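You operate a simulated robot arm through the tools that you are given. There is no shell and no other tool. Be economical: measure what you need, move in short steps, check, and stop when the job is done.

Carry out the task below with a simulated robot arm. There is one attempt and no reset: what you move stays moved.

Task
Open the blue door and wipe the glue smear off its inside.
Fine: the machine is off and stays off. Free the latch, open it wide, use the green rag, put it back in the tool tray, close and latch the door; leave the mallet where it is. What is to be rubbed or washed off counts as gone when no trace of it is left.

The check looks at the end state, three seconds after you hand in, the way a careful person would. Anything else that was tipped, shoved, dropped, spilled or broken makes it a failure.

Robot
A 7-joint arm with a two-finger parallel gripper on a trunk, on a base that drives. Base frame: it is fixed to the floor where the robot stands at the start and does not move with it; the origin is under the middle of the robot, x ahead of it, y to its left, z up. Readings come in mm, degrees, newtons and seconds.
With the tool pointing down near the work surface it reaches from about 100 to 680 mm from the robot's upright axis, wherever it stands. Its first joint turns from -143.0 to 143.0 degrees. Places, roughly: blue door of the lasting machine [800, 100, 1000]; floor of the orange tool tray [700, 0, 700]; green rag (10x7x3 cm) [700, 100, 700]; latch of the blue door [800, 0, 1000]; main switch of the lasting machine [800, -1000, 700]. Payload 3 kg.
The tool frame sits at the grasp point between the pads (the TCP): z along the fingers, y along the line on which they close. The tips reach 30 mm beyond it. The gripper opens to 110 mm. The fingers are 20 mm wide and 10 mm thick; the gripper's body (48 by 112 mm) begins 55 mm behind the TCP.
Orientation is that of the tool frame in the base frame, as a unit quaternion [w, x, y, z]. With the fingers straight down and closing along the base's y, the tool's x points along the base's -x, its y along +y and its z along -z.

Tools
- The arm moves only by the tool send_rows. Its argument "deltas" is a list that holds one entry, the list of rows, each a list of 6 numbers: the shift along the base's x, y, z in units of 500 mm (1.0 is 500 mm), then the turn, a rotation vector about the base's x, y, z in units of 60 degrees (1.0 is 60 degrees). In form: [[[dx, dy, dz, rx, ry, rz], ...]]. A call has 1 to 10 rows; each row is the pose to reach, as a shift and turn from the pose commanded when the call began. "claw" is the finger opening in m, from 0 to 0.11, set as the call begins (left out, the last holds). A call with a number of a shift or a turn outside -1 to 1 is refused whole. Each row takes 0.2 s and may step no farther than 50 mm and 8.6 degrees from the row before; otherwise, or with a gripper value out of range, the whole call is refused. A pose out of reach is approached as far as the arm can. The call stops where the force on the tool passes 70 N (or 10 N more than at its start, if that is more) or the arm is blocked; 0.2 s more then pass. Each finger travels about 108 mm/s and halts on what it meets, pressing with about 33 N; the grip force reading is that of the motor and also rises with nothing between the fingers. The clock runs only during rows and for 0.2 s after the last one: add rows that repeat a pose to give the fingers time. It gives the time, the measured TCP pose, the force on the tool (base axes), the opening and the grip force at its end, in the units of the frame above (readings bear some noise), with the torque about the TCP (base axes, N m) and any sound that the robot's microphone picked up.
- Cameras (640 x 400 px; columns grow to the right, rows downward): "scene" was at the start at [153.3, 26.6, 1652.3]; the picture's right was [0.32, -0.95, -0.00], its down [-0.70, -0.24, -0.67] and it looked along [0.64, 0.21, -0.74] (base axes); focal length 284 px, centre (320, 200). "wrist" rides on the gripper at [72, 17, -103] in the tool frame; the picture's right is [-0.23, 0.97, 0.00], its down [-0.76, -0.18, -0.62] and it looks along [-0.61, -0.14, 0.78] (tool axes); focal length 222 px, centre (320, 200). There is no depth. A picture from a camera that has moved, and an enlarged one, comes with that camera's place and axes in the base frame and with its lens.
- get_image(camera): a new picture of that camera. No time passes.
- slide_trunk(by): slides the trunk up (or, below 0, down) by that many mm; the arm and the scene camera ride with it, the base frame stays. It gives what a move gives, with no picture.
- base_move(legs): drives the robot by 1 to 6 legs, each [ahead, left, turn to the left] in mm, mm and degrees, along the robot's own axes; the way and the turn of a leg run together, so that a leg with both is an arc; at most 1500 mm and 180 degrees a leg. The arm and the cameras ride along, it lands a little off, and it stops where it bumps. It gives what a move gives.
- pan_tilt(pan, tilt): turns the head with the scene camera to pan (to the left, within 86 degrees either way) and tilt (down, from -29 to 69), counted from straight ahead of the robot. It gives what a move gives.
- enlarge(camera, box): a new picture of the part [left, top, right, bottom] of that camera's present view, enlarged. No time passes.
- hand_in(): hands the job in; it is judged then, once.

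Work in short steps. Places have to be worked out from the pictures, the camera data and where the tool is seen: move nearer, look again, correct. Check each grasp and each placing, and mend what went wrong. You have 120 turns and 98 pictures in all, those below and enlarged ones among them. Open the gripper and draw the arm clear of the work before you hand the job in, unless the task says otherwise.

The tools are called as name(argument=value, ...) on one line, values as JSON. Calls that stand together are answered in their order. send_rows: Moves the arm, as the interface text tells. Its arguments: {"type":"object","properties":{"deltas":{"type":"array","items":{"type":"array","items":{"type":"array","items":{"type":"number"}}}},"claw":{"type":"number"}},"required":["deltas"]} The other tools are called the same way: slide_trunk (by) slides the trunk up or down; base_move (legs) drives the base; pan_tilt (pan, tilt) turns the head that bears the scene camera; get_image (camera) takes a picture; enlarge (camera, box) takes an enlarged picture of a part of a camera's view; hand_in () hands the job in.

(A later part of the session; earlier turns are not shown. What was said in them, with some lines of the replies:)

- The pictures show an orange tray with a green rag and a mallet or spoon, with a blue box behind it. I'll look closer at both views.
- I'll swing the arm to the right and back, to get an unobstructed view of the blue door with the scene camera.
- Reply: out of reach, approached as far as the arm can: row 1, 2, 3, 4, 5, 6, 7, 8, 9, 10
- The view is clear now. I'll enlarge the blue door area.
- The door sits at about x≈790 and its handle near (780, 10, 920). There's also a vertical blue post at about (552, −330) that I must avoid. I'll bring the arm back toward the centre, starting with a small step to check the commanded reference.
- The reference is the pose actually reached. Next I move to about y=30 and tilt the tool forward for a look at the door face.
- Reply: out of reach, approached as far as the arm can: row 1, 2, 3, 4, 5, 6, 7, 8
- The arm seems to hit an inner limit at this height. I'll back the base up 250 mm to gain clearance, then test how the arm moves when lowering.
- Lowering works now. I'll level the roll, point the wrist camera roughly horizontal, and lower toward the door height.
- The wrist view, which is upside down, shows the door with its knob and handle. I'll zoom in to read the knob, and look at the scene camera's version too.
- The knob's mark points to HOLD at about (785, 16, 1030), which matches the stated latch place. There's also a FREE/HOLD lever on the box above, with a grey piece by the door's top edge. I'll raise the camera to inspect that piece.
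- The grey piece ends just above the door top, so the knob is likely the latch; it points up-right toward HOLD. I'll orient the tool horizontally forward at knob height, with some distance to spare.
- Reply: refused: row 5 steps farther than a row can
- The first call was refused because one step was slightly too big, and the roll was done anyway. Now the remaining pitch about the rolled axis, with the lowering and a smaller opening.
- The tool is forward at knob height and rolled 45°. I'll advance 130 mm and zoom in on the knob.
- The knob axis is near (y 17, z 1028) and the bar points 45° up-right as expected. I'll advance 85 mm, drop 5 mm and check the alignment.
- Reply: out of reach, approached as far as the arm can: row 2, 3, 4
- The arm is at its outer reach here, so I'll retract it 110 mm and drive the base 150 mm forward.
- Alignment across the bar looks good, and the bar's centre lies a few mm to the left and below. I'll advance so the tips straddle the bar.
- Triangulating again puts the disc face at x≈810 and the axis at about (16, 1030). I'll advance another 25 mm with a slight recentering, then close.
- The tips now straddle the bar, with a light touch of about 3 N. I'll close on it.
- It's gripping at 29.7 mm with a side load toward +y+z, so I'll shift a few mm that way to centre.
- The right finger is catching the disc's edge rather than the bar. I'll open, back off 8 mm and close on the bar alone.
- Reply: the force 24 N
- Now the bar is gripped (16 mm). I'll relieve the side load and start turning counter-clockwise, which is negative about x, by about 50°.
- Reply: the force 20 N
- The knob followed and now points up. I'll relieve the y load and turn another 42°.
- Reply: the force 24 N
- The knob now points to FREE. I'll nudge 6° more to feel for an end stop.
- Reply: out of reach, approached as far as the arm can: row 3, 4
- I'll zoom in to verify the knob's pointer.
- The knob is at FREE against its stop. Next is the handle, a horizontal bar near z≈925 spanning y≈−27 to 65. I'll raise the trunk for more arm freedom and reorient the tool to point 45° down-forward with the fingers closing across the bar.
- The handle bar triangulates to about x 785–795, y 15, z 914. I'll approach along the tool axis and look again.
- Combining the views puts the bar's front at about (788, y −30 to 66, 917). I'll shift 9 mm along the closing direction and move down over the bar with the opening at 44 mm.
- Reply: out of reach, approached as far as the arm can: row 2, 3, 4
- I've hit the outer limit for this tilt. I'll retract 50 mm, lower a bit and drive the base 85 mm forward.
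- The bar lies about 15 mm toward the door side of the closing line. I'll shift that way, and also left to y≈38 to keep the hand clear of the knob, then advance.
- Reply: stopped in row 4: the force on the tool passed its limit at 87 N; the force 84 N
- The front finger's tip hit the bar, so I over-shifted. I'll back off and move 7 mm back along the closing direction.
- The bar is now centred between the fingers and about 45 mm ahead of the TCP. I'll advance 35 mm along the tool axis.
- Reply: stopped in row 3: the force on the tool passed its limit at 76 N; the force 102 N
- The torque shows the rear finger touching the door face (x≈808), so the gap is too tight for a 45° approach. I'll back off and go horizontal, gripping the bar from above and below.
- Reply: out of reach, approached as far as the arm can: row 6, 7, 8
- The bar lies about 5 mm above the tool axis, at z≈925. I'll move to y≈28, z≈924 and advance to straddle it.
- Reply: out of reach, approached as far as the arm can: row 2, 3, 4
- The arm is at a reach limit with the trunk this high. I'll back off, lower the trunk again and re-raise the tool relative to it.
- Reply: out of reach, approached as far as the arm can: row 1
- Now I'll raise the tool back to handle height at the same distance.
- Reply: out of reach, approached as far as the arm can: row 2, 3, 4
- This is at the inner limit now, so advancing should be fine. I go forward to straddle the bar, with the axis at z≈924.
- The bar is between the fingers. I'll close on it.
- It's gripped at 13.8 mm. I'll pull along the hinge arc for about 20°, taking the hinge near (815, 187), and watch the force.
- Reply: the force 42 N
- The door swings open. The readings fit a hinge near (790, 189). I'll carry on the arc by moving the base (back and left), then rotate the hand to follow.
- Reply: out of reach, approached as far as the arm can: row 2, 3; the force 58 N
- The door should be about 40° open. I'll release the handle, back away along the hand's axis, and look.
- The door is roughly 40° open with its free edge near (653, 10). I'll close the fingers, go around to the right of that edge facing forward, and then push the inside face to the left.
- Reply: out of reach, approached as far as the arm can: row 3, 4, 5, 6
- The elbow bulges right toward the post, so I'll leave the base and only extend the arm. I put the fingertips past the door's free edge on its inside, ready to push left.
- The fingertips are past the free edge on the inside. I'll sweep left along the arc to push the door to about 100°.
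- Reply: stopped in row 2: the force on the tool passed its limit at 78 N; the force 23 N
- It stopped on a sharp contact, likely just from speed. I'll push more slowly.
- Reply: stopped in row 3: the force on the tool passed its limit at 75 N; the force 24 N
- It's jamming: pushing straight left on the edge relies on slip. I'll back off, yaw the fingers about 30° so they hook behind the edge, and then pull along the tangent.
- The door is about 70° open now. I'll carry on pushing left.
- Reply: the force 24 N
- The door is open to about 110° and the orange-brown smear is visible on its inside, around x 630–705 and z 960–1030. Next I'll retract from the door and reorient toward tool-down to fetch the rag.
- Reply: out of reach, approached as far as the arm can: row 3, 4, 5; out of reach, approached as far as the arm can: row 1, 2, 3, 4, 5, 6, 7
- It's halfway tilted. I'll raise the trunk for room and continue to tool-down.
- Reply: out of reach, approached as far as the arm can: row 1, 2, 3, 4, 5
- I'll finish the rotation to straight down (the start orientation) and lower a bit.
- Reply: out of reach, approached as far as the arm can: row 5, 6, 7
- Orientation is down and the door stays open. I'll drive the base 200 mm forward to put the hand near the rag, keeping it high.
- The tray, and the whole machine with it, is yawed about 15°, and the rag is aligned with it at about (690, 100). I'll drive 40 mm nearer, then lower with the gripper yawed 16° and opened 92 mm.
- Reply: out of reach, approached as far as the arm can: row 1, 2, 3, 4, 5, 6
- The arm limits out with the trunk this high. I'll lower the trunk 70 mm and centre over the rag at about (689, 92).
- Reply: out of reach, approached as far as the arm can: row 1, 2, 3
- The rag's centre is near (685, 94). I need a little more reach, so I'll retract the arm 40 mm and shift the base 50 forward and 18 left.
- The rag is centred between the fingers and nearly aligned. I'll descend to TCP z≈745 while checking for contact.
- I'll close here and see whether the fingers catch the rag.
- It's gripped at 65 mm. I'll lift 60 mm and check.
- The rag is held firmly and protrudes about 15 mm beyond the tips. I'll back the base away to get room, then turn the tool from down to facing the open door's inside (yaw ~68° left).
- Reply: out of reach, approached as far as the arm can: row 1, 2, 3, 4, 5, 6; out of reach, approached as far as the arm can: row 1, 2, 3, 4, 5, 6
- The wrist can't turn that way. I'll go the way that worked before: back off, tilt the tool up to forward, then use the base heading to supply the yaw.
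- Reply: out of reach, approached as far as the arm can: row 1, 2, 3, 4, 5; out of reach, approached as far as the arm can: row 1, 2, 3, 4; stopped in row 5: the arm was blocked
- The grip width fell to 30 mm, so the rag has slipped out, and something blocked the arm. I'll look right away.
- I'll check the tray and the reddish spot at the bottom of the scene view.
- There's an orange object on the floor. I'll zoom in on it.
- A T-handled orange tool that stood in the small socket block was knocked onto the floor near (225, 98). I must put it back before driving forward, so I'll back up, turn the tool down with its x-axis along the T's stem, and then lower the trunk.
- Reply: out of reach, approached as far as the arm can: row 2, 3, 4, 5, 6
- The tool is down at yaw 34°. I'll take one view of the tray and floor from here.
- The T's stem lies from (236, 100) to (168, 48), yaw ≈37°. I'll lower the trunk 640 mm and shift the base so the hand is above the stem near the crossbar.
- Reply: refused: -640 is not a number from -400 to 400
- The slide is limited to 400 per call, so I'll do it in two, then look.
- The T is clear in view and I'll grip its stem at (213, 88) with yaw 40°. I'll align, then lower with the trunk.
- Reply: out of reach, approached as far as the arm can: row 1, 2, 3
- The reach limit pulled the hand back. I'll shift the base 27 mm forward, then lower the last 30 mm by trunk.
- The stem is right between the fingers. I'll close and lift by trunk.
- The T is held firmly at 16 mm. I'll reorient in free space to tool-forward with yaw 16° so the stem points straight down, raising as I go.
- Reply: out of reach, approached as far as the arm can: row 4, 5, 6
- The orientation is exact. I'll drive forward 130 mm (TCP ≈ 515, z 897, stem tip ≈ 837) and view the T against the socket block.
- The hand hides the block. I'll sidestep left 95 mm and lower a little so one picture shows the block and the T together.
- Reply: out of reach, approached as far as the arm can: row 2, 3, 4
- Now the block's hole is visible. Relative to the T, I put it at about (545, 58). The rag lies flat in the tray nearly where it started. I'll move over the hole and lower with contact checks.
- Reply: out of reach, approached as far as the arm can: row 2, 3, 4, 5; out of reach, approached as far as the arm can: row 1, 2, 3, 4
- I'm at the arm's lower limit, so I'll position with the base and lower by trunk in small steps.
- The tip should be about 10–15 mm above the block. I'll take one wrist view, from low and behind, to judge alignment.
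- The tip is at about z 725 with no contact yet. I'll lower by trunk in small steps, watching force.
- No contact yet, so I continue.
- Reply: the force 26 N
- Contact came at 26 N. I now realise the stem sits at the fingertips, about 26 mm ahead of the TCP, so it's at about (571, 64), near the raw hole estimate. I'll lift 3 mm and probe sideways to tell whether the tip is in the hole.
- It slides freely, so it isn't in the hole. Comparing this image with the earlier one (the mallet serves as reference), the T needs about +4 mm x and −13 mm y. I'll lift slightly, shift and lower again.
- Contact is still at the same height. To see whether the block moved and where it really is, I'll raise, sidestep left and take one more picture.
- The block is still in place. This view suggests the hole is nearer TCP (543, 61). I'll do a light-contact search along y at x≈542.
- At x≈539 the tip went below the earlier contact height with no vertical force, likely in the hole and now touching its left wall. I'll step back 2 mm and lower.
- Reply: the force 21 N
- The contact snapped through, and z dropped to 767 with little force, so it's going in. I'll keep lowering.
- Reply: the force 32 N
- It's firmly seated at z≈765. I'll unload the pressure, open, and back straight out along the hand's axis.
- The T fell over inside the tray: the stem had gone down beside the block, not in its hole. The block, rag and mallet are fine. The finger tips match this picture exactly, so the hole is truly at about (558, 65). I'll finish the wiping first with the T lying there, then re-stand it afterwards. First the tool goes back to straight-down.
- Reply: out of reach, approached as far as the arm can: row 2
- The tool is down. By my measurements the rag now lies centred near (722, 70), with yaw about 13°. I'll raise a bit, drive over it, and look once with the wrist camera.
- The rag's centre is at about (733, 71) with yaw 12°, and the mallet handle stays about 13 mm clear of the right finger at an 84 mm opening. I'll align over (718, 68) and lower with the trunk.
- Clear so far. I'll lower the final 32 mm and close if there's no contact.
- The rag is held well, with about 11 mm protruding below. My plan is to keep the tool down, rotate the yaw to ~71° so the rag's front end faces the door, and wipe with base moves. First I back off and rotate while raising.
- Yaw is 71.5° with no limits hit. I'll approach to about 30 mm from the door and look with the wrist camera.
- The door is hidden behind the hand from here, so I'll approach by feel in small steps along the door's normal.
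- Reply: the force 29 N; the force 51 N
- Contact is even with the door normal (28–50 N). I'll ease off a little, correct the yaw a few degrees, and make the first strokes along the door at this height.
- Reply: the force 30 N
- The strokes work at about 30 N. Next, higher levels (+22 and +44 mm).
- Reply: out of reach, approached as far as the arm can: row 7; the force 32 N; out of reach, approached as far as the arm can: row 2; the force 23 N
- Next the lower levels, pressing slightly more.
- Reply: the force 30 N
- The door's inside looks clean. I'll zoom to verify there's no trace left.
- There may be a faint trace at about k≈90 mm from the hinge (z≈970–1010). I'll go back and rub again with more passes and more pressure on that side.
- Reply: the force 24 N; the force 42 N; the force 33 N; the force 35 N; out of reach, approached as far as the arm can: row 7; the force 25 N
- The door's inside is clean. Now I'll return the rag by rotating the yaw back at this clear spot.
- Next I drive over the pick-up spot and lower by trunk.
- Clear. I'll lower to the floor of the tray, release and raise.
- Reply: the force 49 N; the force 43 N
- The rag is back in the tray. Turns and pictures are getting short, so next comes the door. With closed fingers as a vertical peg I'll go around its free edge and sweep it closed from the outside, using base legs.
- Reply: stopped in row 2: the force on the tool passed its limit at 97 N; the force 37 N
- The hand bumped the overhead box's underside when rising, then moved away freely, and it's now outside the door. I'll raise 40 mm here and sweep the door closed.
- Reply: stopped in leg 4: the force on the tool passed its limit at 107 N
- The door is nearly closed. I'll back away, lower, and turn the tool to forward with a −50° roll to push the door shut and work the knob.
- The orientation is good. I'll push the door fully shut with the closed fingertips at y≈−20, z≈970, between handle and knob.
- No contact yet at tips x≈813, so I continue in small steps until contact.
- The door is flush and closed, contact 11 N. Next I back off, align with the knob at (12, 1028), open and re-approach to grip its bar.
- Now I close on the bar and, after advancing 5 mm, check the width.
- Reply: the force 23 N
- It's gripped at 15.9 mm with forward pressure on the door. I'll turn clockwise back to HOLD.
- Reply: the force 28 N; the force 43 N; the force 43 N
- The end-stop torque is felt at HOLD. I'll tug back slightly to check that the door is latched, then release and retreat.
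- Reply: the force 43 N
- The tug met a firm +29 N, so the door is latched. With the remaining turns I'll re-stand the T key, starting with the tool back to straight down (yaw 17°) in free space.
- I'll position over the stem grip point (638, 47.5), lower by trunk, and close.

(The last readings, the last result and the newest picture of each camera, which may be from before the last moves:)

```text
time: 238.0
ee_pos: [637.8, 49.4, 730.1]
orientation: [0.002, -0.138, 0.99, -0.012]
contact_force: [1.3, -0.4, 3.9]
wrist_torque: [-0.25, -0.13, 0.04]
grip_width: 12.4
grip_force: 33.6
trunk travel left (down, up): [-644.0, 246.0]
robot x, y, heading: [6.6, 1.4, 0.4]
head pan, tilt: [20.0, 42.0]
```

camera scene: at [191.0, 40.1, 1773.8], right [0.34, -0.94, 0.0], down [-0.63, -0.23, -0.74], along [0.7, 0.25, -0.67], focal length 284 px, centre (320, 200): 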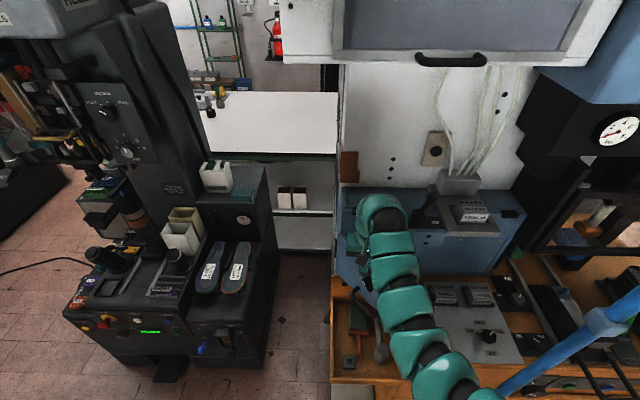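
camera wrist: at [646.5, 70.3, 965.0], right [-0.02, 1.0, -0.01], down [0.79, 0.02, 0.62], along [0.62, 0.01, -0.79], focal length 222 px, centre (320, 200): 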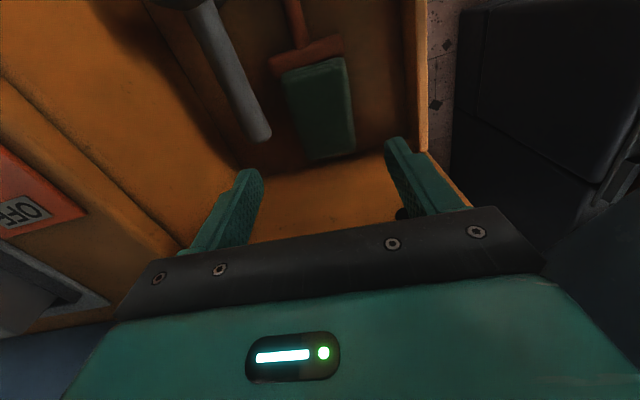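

Width 12.4 means I'm on the upper chord of the stem. I'll open slightly, go 7 mm deeper, regrip and lift.

send_rows(deltas=[[[0, 0, 0, 0, 0, 0], [0, 0, 0, 0, 0, 0]]], claw=0.035)

slide_trunk(by=-7)

send_rows(deltas=[[[0, 0, 0, 0, 0, 0], [0, 0, 0, 0, 0, 0], [0, 0, 0, 0, 0, 0]]], claw=0.0)

slide_trunk(by=180)

base_move(legs=[[-330, 0, 0]])

```text
time: 238.6
ee_pos: [638.0, 48.3, 729.1]
orientation: [0.0, -0.14, 0.99, -0.013]
contact_force: [-0.2, 0.4, 0.0]
wrist_torque: [-0.01, 0.02, -0.01]
grip_width: 34.9
grip_force: 0.0
trunk travel left (down, up): [-644.0, 246.0]
robot x, y, heading: [0.2, 4.1, 0.1]
head pan, tilt: [20.0, 42.0]
```

```text
time: 239.2
ee_pos: [637.6, 48.1, 721.9]
orientation: [0.001, -0.139, 0.99, -0.012]
contact_force: [-1.0, -0.6, 0.1]
wrist_torque: [0.02, -0.04, 0.0]
grip_width: 34.9
grip_force: 0.1
trunk travel left (down, up): [-637.0, 253.0]
robot x, y, heading: [0.2, -1.3, 0.3]
head pan, tilt: [20.0, 42.0]
```

```text
time: 240.0
ee_pos: [636.2, 48.7, 720.1]
orientation: [0.001, -0.14, 0.99, -0.012]
contact_force: [-1.0, 0.8, 0.8]
wrist_torque: [0.18, 0.02, 0.41]
grip_width: 9.3
grip_force: 33.4
trunk travel left (down, up): [-637.0, 253.0]
robot x, y, heading: [-3.1, 1.7, -0.0]
head pan, tilt: [20.0, 42.0]
```

```text
time: 242.0
ee_pos: [637.5, 48.2, 901.3]
orientation: [0.001, -0.14, 0.99, -0.012]
contact_force: [0.4, 0.1, -2.4]
wrist_torque: [0.01, 0.04, -0.03]
grip_width: 16.3
grip_force: 33.1
trunk travel left (down, up): [-817.0, 73.0]
robot x, y, heading: [2.9, -1.2, 0.1]
head pan, tilt: [20.0, 42.0]
```

```text
time: 244.2
ee_pos: [305.3, 48.7, 902.0]
orientation: [0.001, -0.141, 0.99, -0.011]
contact_force: [0.2, -0.5, -0.9]
wrist_torque: [-0.01, 0.01, 0.01]
grip_width: 16.2
grip_force: 32.7
trunk travel left (down, up): [-817.0, 73.0]
robot x, y, heading: [-332.6, -2.2, 0.4]
head pan, tilt: [20.0, 42.0]
```

The T is held at 16 mm again. I'll tilt to tool-forward so the stem points down, then use the last picture from the wrist to measure where its tip and crossbar sit.

send_rows(deltas=[[[0.02, 0, 0.005, 0.035, -0.12, 0], [0.05, 0, 0.01, 0.069, -0.24, 0], [0.08, 0, 0.02, 0.104, -0.36, 0], [0.11, 0, 0.03, 0.138, -0.48, 0], [0.14, 0, 0.04, 0.173, -0.6, 0], [0.16, 0, 0.04, 0.207, -0.721, 0]]])

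send_rows(deltas=[[[0.02, 0, 0.005, 0.035, -0.12, 0], [0.05, 0, 0.01, 0.069, -0.24, 0], [0.08, 0, 0.02, 0.104, -0.36, 0], [0.11, 0, 0.02, 0.138, -0.48, 0], [0.14, 0, 0.02, 0.173, -0.6, 0], [0.16, 0, 0.02, 0.207, -0.721, 0], [0.16, 0, 0.02, 0.207, -0.721, 0]]])

get_image(camera="wrist")

```text
time: 245.6
ee_pos: [387.1, 47.3, 920.7]
orientation: [0.38, -0.124, 0.916, 0.042]
contact_force: [0.3, -0.2, -2.2]
wrist_torque: [0.0, 0.02, -0.01]
grip_width: 16.1
grip_force: 32.7
trunk travel left (down, up): [-817.0, 73.0]
robot x, y, heading: [-330.1, -0.7, 0.5]
head pan, tilt: [20.0, 42.0]
```

```text
time: 247.2
ee_pos: [464.2, 50.1, 933.1]
orientation: [0.702, -0.092, 0.701, 0.088]
contact_force: [-0.6, 0.0, -1.2]
wrist_torque: [-0.02, 0.05, -0.05]
grip_width: 16.0
grip_force: 33.0
trunk travel left (down, up): [-817.0, 73.0]
robot x, y, heading: [-329.7, -0.8, 0.4]
head pan, tilt: [20.0, 42.0]
```

```text
0 pictures are left
camera wrist: at [360.0, 38.8, 859.0], right [-0.25, 0.94, 0.22], down [-0.56, -0.33, 0.76], along [0.79, 0.06, 0.61], focal length 222 px, centre (320, 200)
```

wrist: 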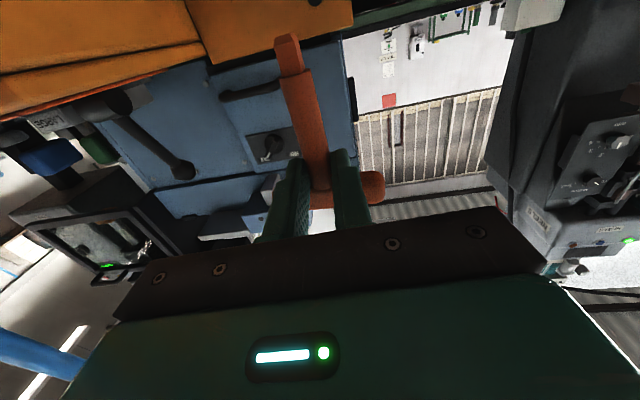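

The T sits as before: tip about 70 mm below the TCP and 28 mm ahead, vertical. Reviewing the data, it had actually gone into the hole last time, at its far wall, and probably toppled from residual preload at release. I'll target TCP ≈ (535, 57) and release it unloaded.

base_move(legs=[[71, 7, -0.3]])

slide_trunk(by=-138)

```text
time: 248.2
ee_pos: [538.4, 50.4, 930.8]
orientation: [0.701, -0.089, 0.702, 0.087]
contact_force: [0.7, -1.0, -2.4]
wrist_torque: [0.02, 0.04, 0.02]
grip_width: 16.5
grip_force: 33.1
trunk travel left (down, up): [-817.0, 73.0]
robot x, y, heading: [-260.2, 5.8, 0.2]
head pan, tilt: [20.0, 42.0]
```

```text
time: 249.8
ee_pos: [535.9, 49.4, 791.9]
orientation: [0.701, -0.089, 0.702, 0.087]
contact_force: [-0.1, -0.4, -1.8]
wrist_torque: [0.01, 0.05, 0.01]
grip_width: 15.8
grip_force: 33.0
trunk travel left (down, up): [-679.0, 211.0]
robot x, y, heading: [-263.0, 6.8, -0.3]
head pan, tilt: [20.0, 42.0]
```

I need +7 mm in y. Shift, then lower in stages while watching the contact height (~780 means the rim).

base_move(legs=[[-1, 7.5, 0]])

slide_trunk(by=-10)

slide_trunk(by=-6)

```text
time: 250.6
ee_pos: [535.7, 57.4, 792.5]
orientation: [0.701, -0.089, 0.702, 0.088]
contact_force: [0.3, -0.2, -0.8]
wrist_torque: [0.0, 0.05, -0.01]
grip_width: 16.0
grip_force: 33.0
trunk travel left (down, up): [-679.0, 211.0]
robot x, y, heading: [-258.8, 9.5, 0.1]
head pan, tilt: [20.0, 42.0]
```

```text
time: 251.1
ee_pos: [536.3, 58.6, 784.7]
orientation: [0.701, -0.089, 0.703, 0.086]
contact_force: [-0.4, 0.1, -1.1]
wrist_torque: [0.01, 0.05, 0.0]
grip_width: 16.0
grip_force: 32.8
trunk travel left (down, up): [-669.0, 221.0]
robot x, y, heading: [-265.3, 15.4, 0.3]
head pan, tilt: [20.0, 42.0]
```

```text
time: 251.7
ee_pos: [536.3, 56.7, 778.6]
orientation: [0.701, -0.089, 0.702, 0.088]
contact_force: [3.4, 0.5, 0.4]
wrist_torque: [0.05, -0.26, -0.02]
grip_width: 16.1
grip_force: 32.4
trunk travel left (down, up): [-663.0, 227.0]
robot x, y, heading: [-258.8, 14.2, 0.2]
head pan, tilt: [20.0, 42.0]
```

It's below the rim height with a slight +x push, so I ease 1.5 mm forward and continue down.

base_move(legs=[[1.5, 0, 0]])

slide_trunk(by=-5)

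slide_trunk(by=-4)

```text
time: 252.4
ee_pos: [536.0, 57.2, 776.6]
orientation: [0.701, -0.089, 0.702, 0.087]
contact_force: [-0.4, 0.2, -1.1]
wrist_torque: [-0.01, -0.01, -0.02]
grip_width: 16.2
grip_force: 32.8
trunk travel left (down, up): [-663.0, 227.0]
robot x, y, heading: [-257.0, 15.0, -0.1]
head pan, tilt: [20.0, 42.0]
```

```text
time: 252.9
ee_pos: [538.6, 57.2, 772.1]
orientation: [0.701, -0.089, 0.702, 0.087]
contact_force: [13.6, 4.2, -0.5]
wrist_torque: [0.3, -0.88, -0.05]
grip_width: 16.2
grip_force: 33.2
trunk travel left (down, up): [-658.0, 232.0]
robot x, y, heading: [-261.2, 12.7, 0.0]
head pan, tilt: [20.0, 42.0]
```

```text
time: 253.5
ee_pos: [539.2, 57.2, 767.1]
orientation: [0.701, -0.09, 0.702, 0.088]
contact_force: [13.8, 5.0, 1.3]
wrist_torque: [0.31, -0.86, -0.04]
grip_width: 16.3
grip_force: 33.3
trunk travel left (down, up): [-654.0, 236.0]
robot x, y, heading: [-259.1, 15.8, -0.1]
head pan, tilt: [20.0, 42.0]
```

It's in the hole, now against the near wall. I relieve laterally (+3, +1 mm) and touch bottom lightly.

base_move(legs=[[3, 1, 0]])

slide_trunk(by=-2)

```text
time: 254.2
ee_pos: [540.7, 58.2, 767.3]
orientation: [0.7, -0.09, 0.703, 0.087]
contact_force: [0.3, 0.0, -2.0]
wrist_torque: [-0.02, 0.05, -0.01]
grip_width: 16.1
grip_force: 33.2
trunk travel left (down, up): [-654.0, 236.0]
robot x, y, heading: [-257.5, 15.6, 0.3]
head pan, tilt: [20.0, 42.0]
```

```text
time: 254.7
ee_pos: [539.7, 57.8, 765.9]
orientation: [0.701, -0.089, 0.702, 0.087]
contact_force: [-0.4, 0.4, 6.9]
wrist_torque: [0.08, -0.18, -0.01]
grip_width: 16.0
grip_force: 32.4
trunk travel left (down, up): [-652.0, 238.0]
robot x, y, heading: [-255.6, 14.2, -0.2]
head pan, tilt: [20.0, 42.0]
5 turns are left
```

Lateral load is zero and it's just resting at the bottom. I unload 1.5 mm, open gently, drop the fingers 4 mm clear of the crossbar, and back straight out.

slide_trunk(by=1.5)

send_rows(deltas=[[[0, 0, 0, 0, 0, 0], [0, 0, 0, 0, 0, 0]]], claw=0.024)

send_rows(deltas=[[[0, 0, 0, 0, 0, 0], [0, 0, 0, 0, 0, 0]]], claw=0.05)

slide_trunk(by=-4)

base_move(legs=[[-58, -15, 0], [-78, -20, 0]])

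```text
time: 255.2
ee_pos: [539.5, 57.1, 767.3]
orientation: [0.7, -0.09, 0.703, 0.087]
contact_force: [1.3, 1.1, 3.5]
wrist_torque: [0.09, -0.19, 0.01]
grip_width: 16.4
grip_force: 33.2
trunk travel left (down, up): [-654.0, 237.0]
robot x, y, heading: [-259.1, 18.8, -0.0]
head pan, tilt: [20.0, 42.0]
```

```text
time: 255.8
ee_pos: [540.0, 58.3, 767.2]
orientation: [0.7, -0.089, 0.703, 0.087]
contact_force: [-0.3, 0.6, 0.7]
wrist_torque: [0.0, 0.02, -0.01]
grip_width: 23.9
grip_force: 0.2
trunk travel left (down, up): [-654.0, 237.0]
robot x, y, heading: [-254.9, 13.6, 0.1]
head pan, tilt: [20.0, 42.0]
```

```text
time: 256.4
ee_pos: [538.9, 57.2, 766.1]
orientation: [0.7, -0.09, 0.703, 0.087]
contact_force: [0.3, 0.4, 0.2]
wrist_torque: [0.02, 0.02, -0.01]
grip_width: 50.1
grip_force: 0.0
trunk travel left (down, up): [-654.0, 237.0]
robot x, y, heading: [-253.8, 12.2, 0.1]
head pan, tilt: [20.0, 42.0]
```

```text
time: 256.9
ee_pos: [540.4, 58.1, 762.8]
orientation: [0.7, -0.089, 0.703, 0.086]
contact_force: [0.0, 0.3, 0.6]
wrist_torque: [0.0, -0.04, 0.0]
grip_width: 50.3
grip_force: 0.1
trunk travel left (down, up): [-650.0, 241.0]
robot x, y, heading: [-255.1, 15.7, -0.0]
head pan, tilt: [20.0, 42.0]
```

```text
time: 258.6
ee_pos: [401.0, 22.7, 763.5]
orientation: [0.701, -0.09, 0.703, 0.087]
contact_force: [0.3, 0.3, 0.2]
wrist_torque: [0.02, -0.02, -0.04]
grip_width: 50.3
grip_force: 0.1
trunk travel left (down, up): [-650.0, 241.0]
robot x, y, heading: [-394.6, -21.9, -0.3]
head pan, tilt: [20.0, 42.0]
4 turns are left
```

The release and retreat were force-free and no sound was reported. The arm is clear, the gripper is open and no pictures are left, so I'll hand in.

hand_in()

```text
The job is handed in.
```

I opened the blue door, wiped the glue smear off its inside, put the green rag back in the tray, and closed and latched the door. One knocked-over tool may not be back as it was.

- **Door and smear:** A zoomed picture after the second round of wiping showed no trace on the inside. With the knob at HOLD, a tug on it met firm resistance, so the door is latched.
- **Rag and mallet:** The rag is in the tray, but a few centimetres from where it first lay. It was dropped once inside the tray along the way. I did not move the mallet, and it looked in place the last time the tray was in view.
- **T-handled key:** I knocked the orange T-key out of its socket block onto the floor. I put it back in the tray, but it fell over there on the first try at standing it up. On the second try the force readings showed it seated in the hole and it released cleanly. I had no pictures left, so I could not confirm that it is standing.
- **Bump:** While rising, the hand hit what I took to be the underside of the box above the door, at about 97 N. It bumped again, at 107 N, while pushing the door shut. I saw no damage in the pictures after that.
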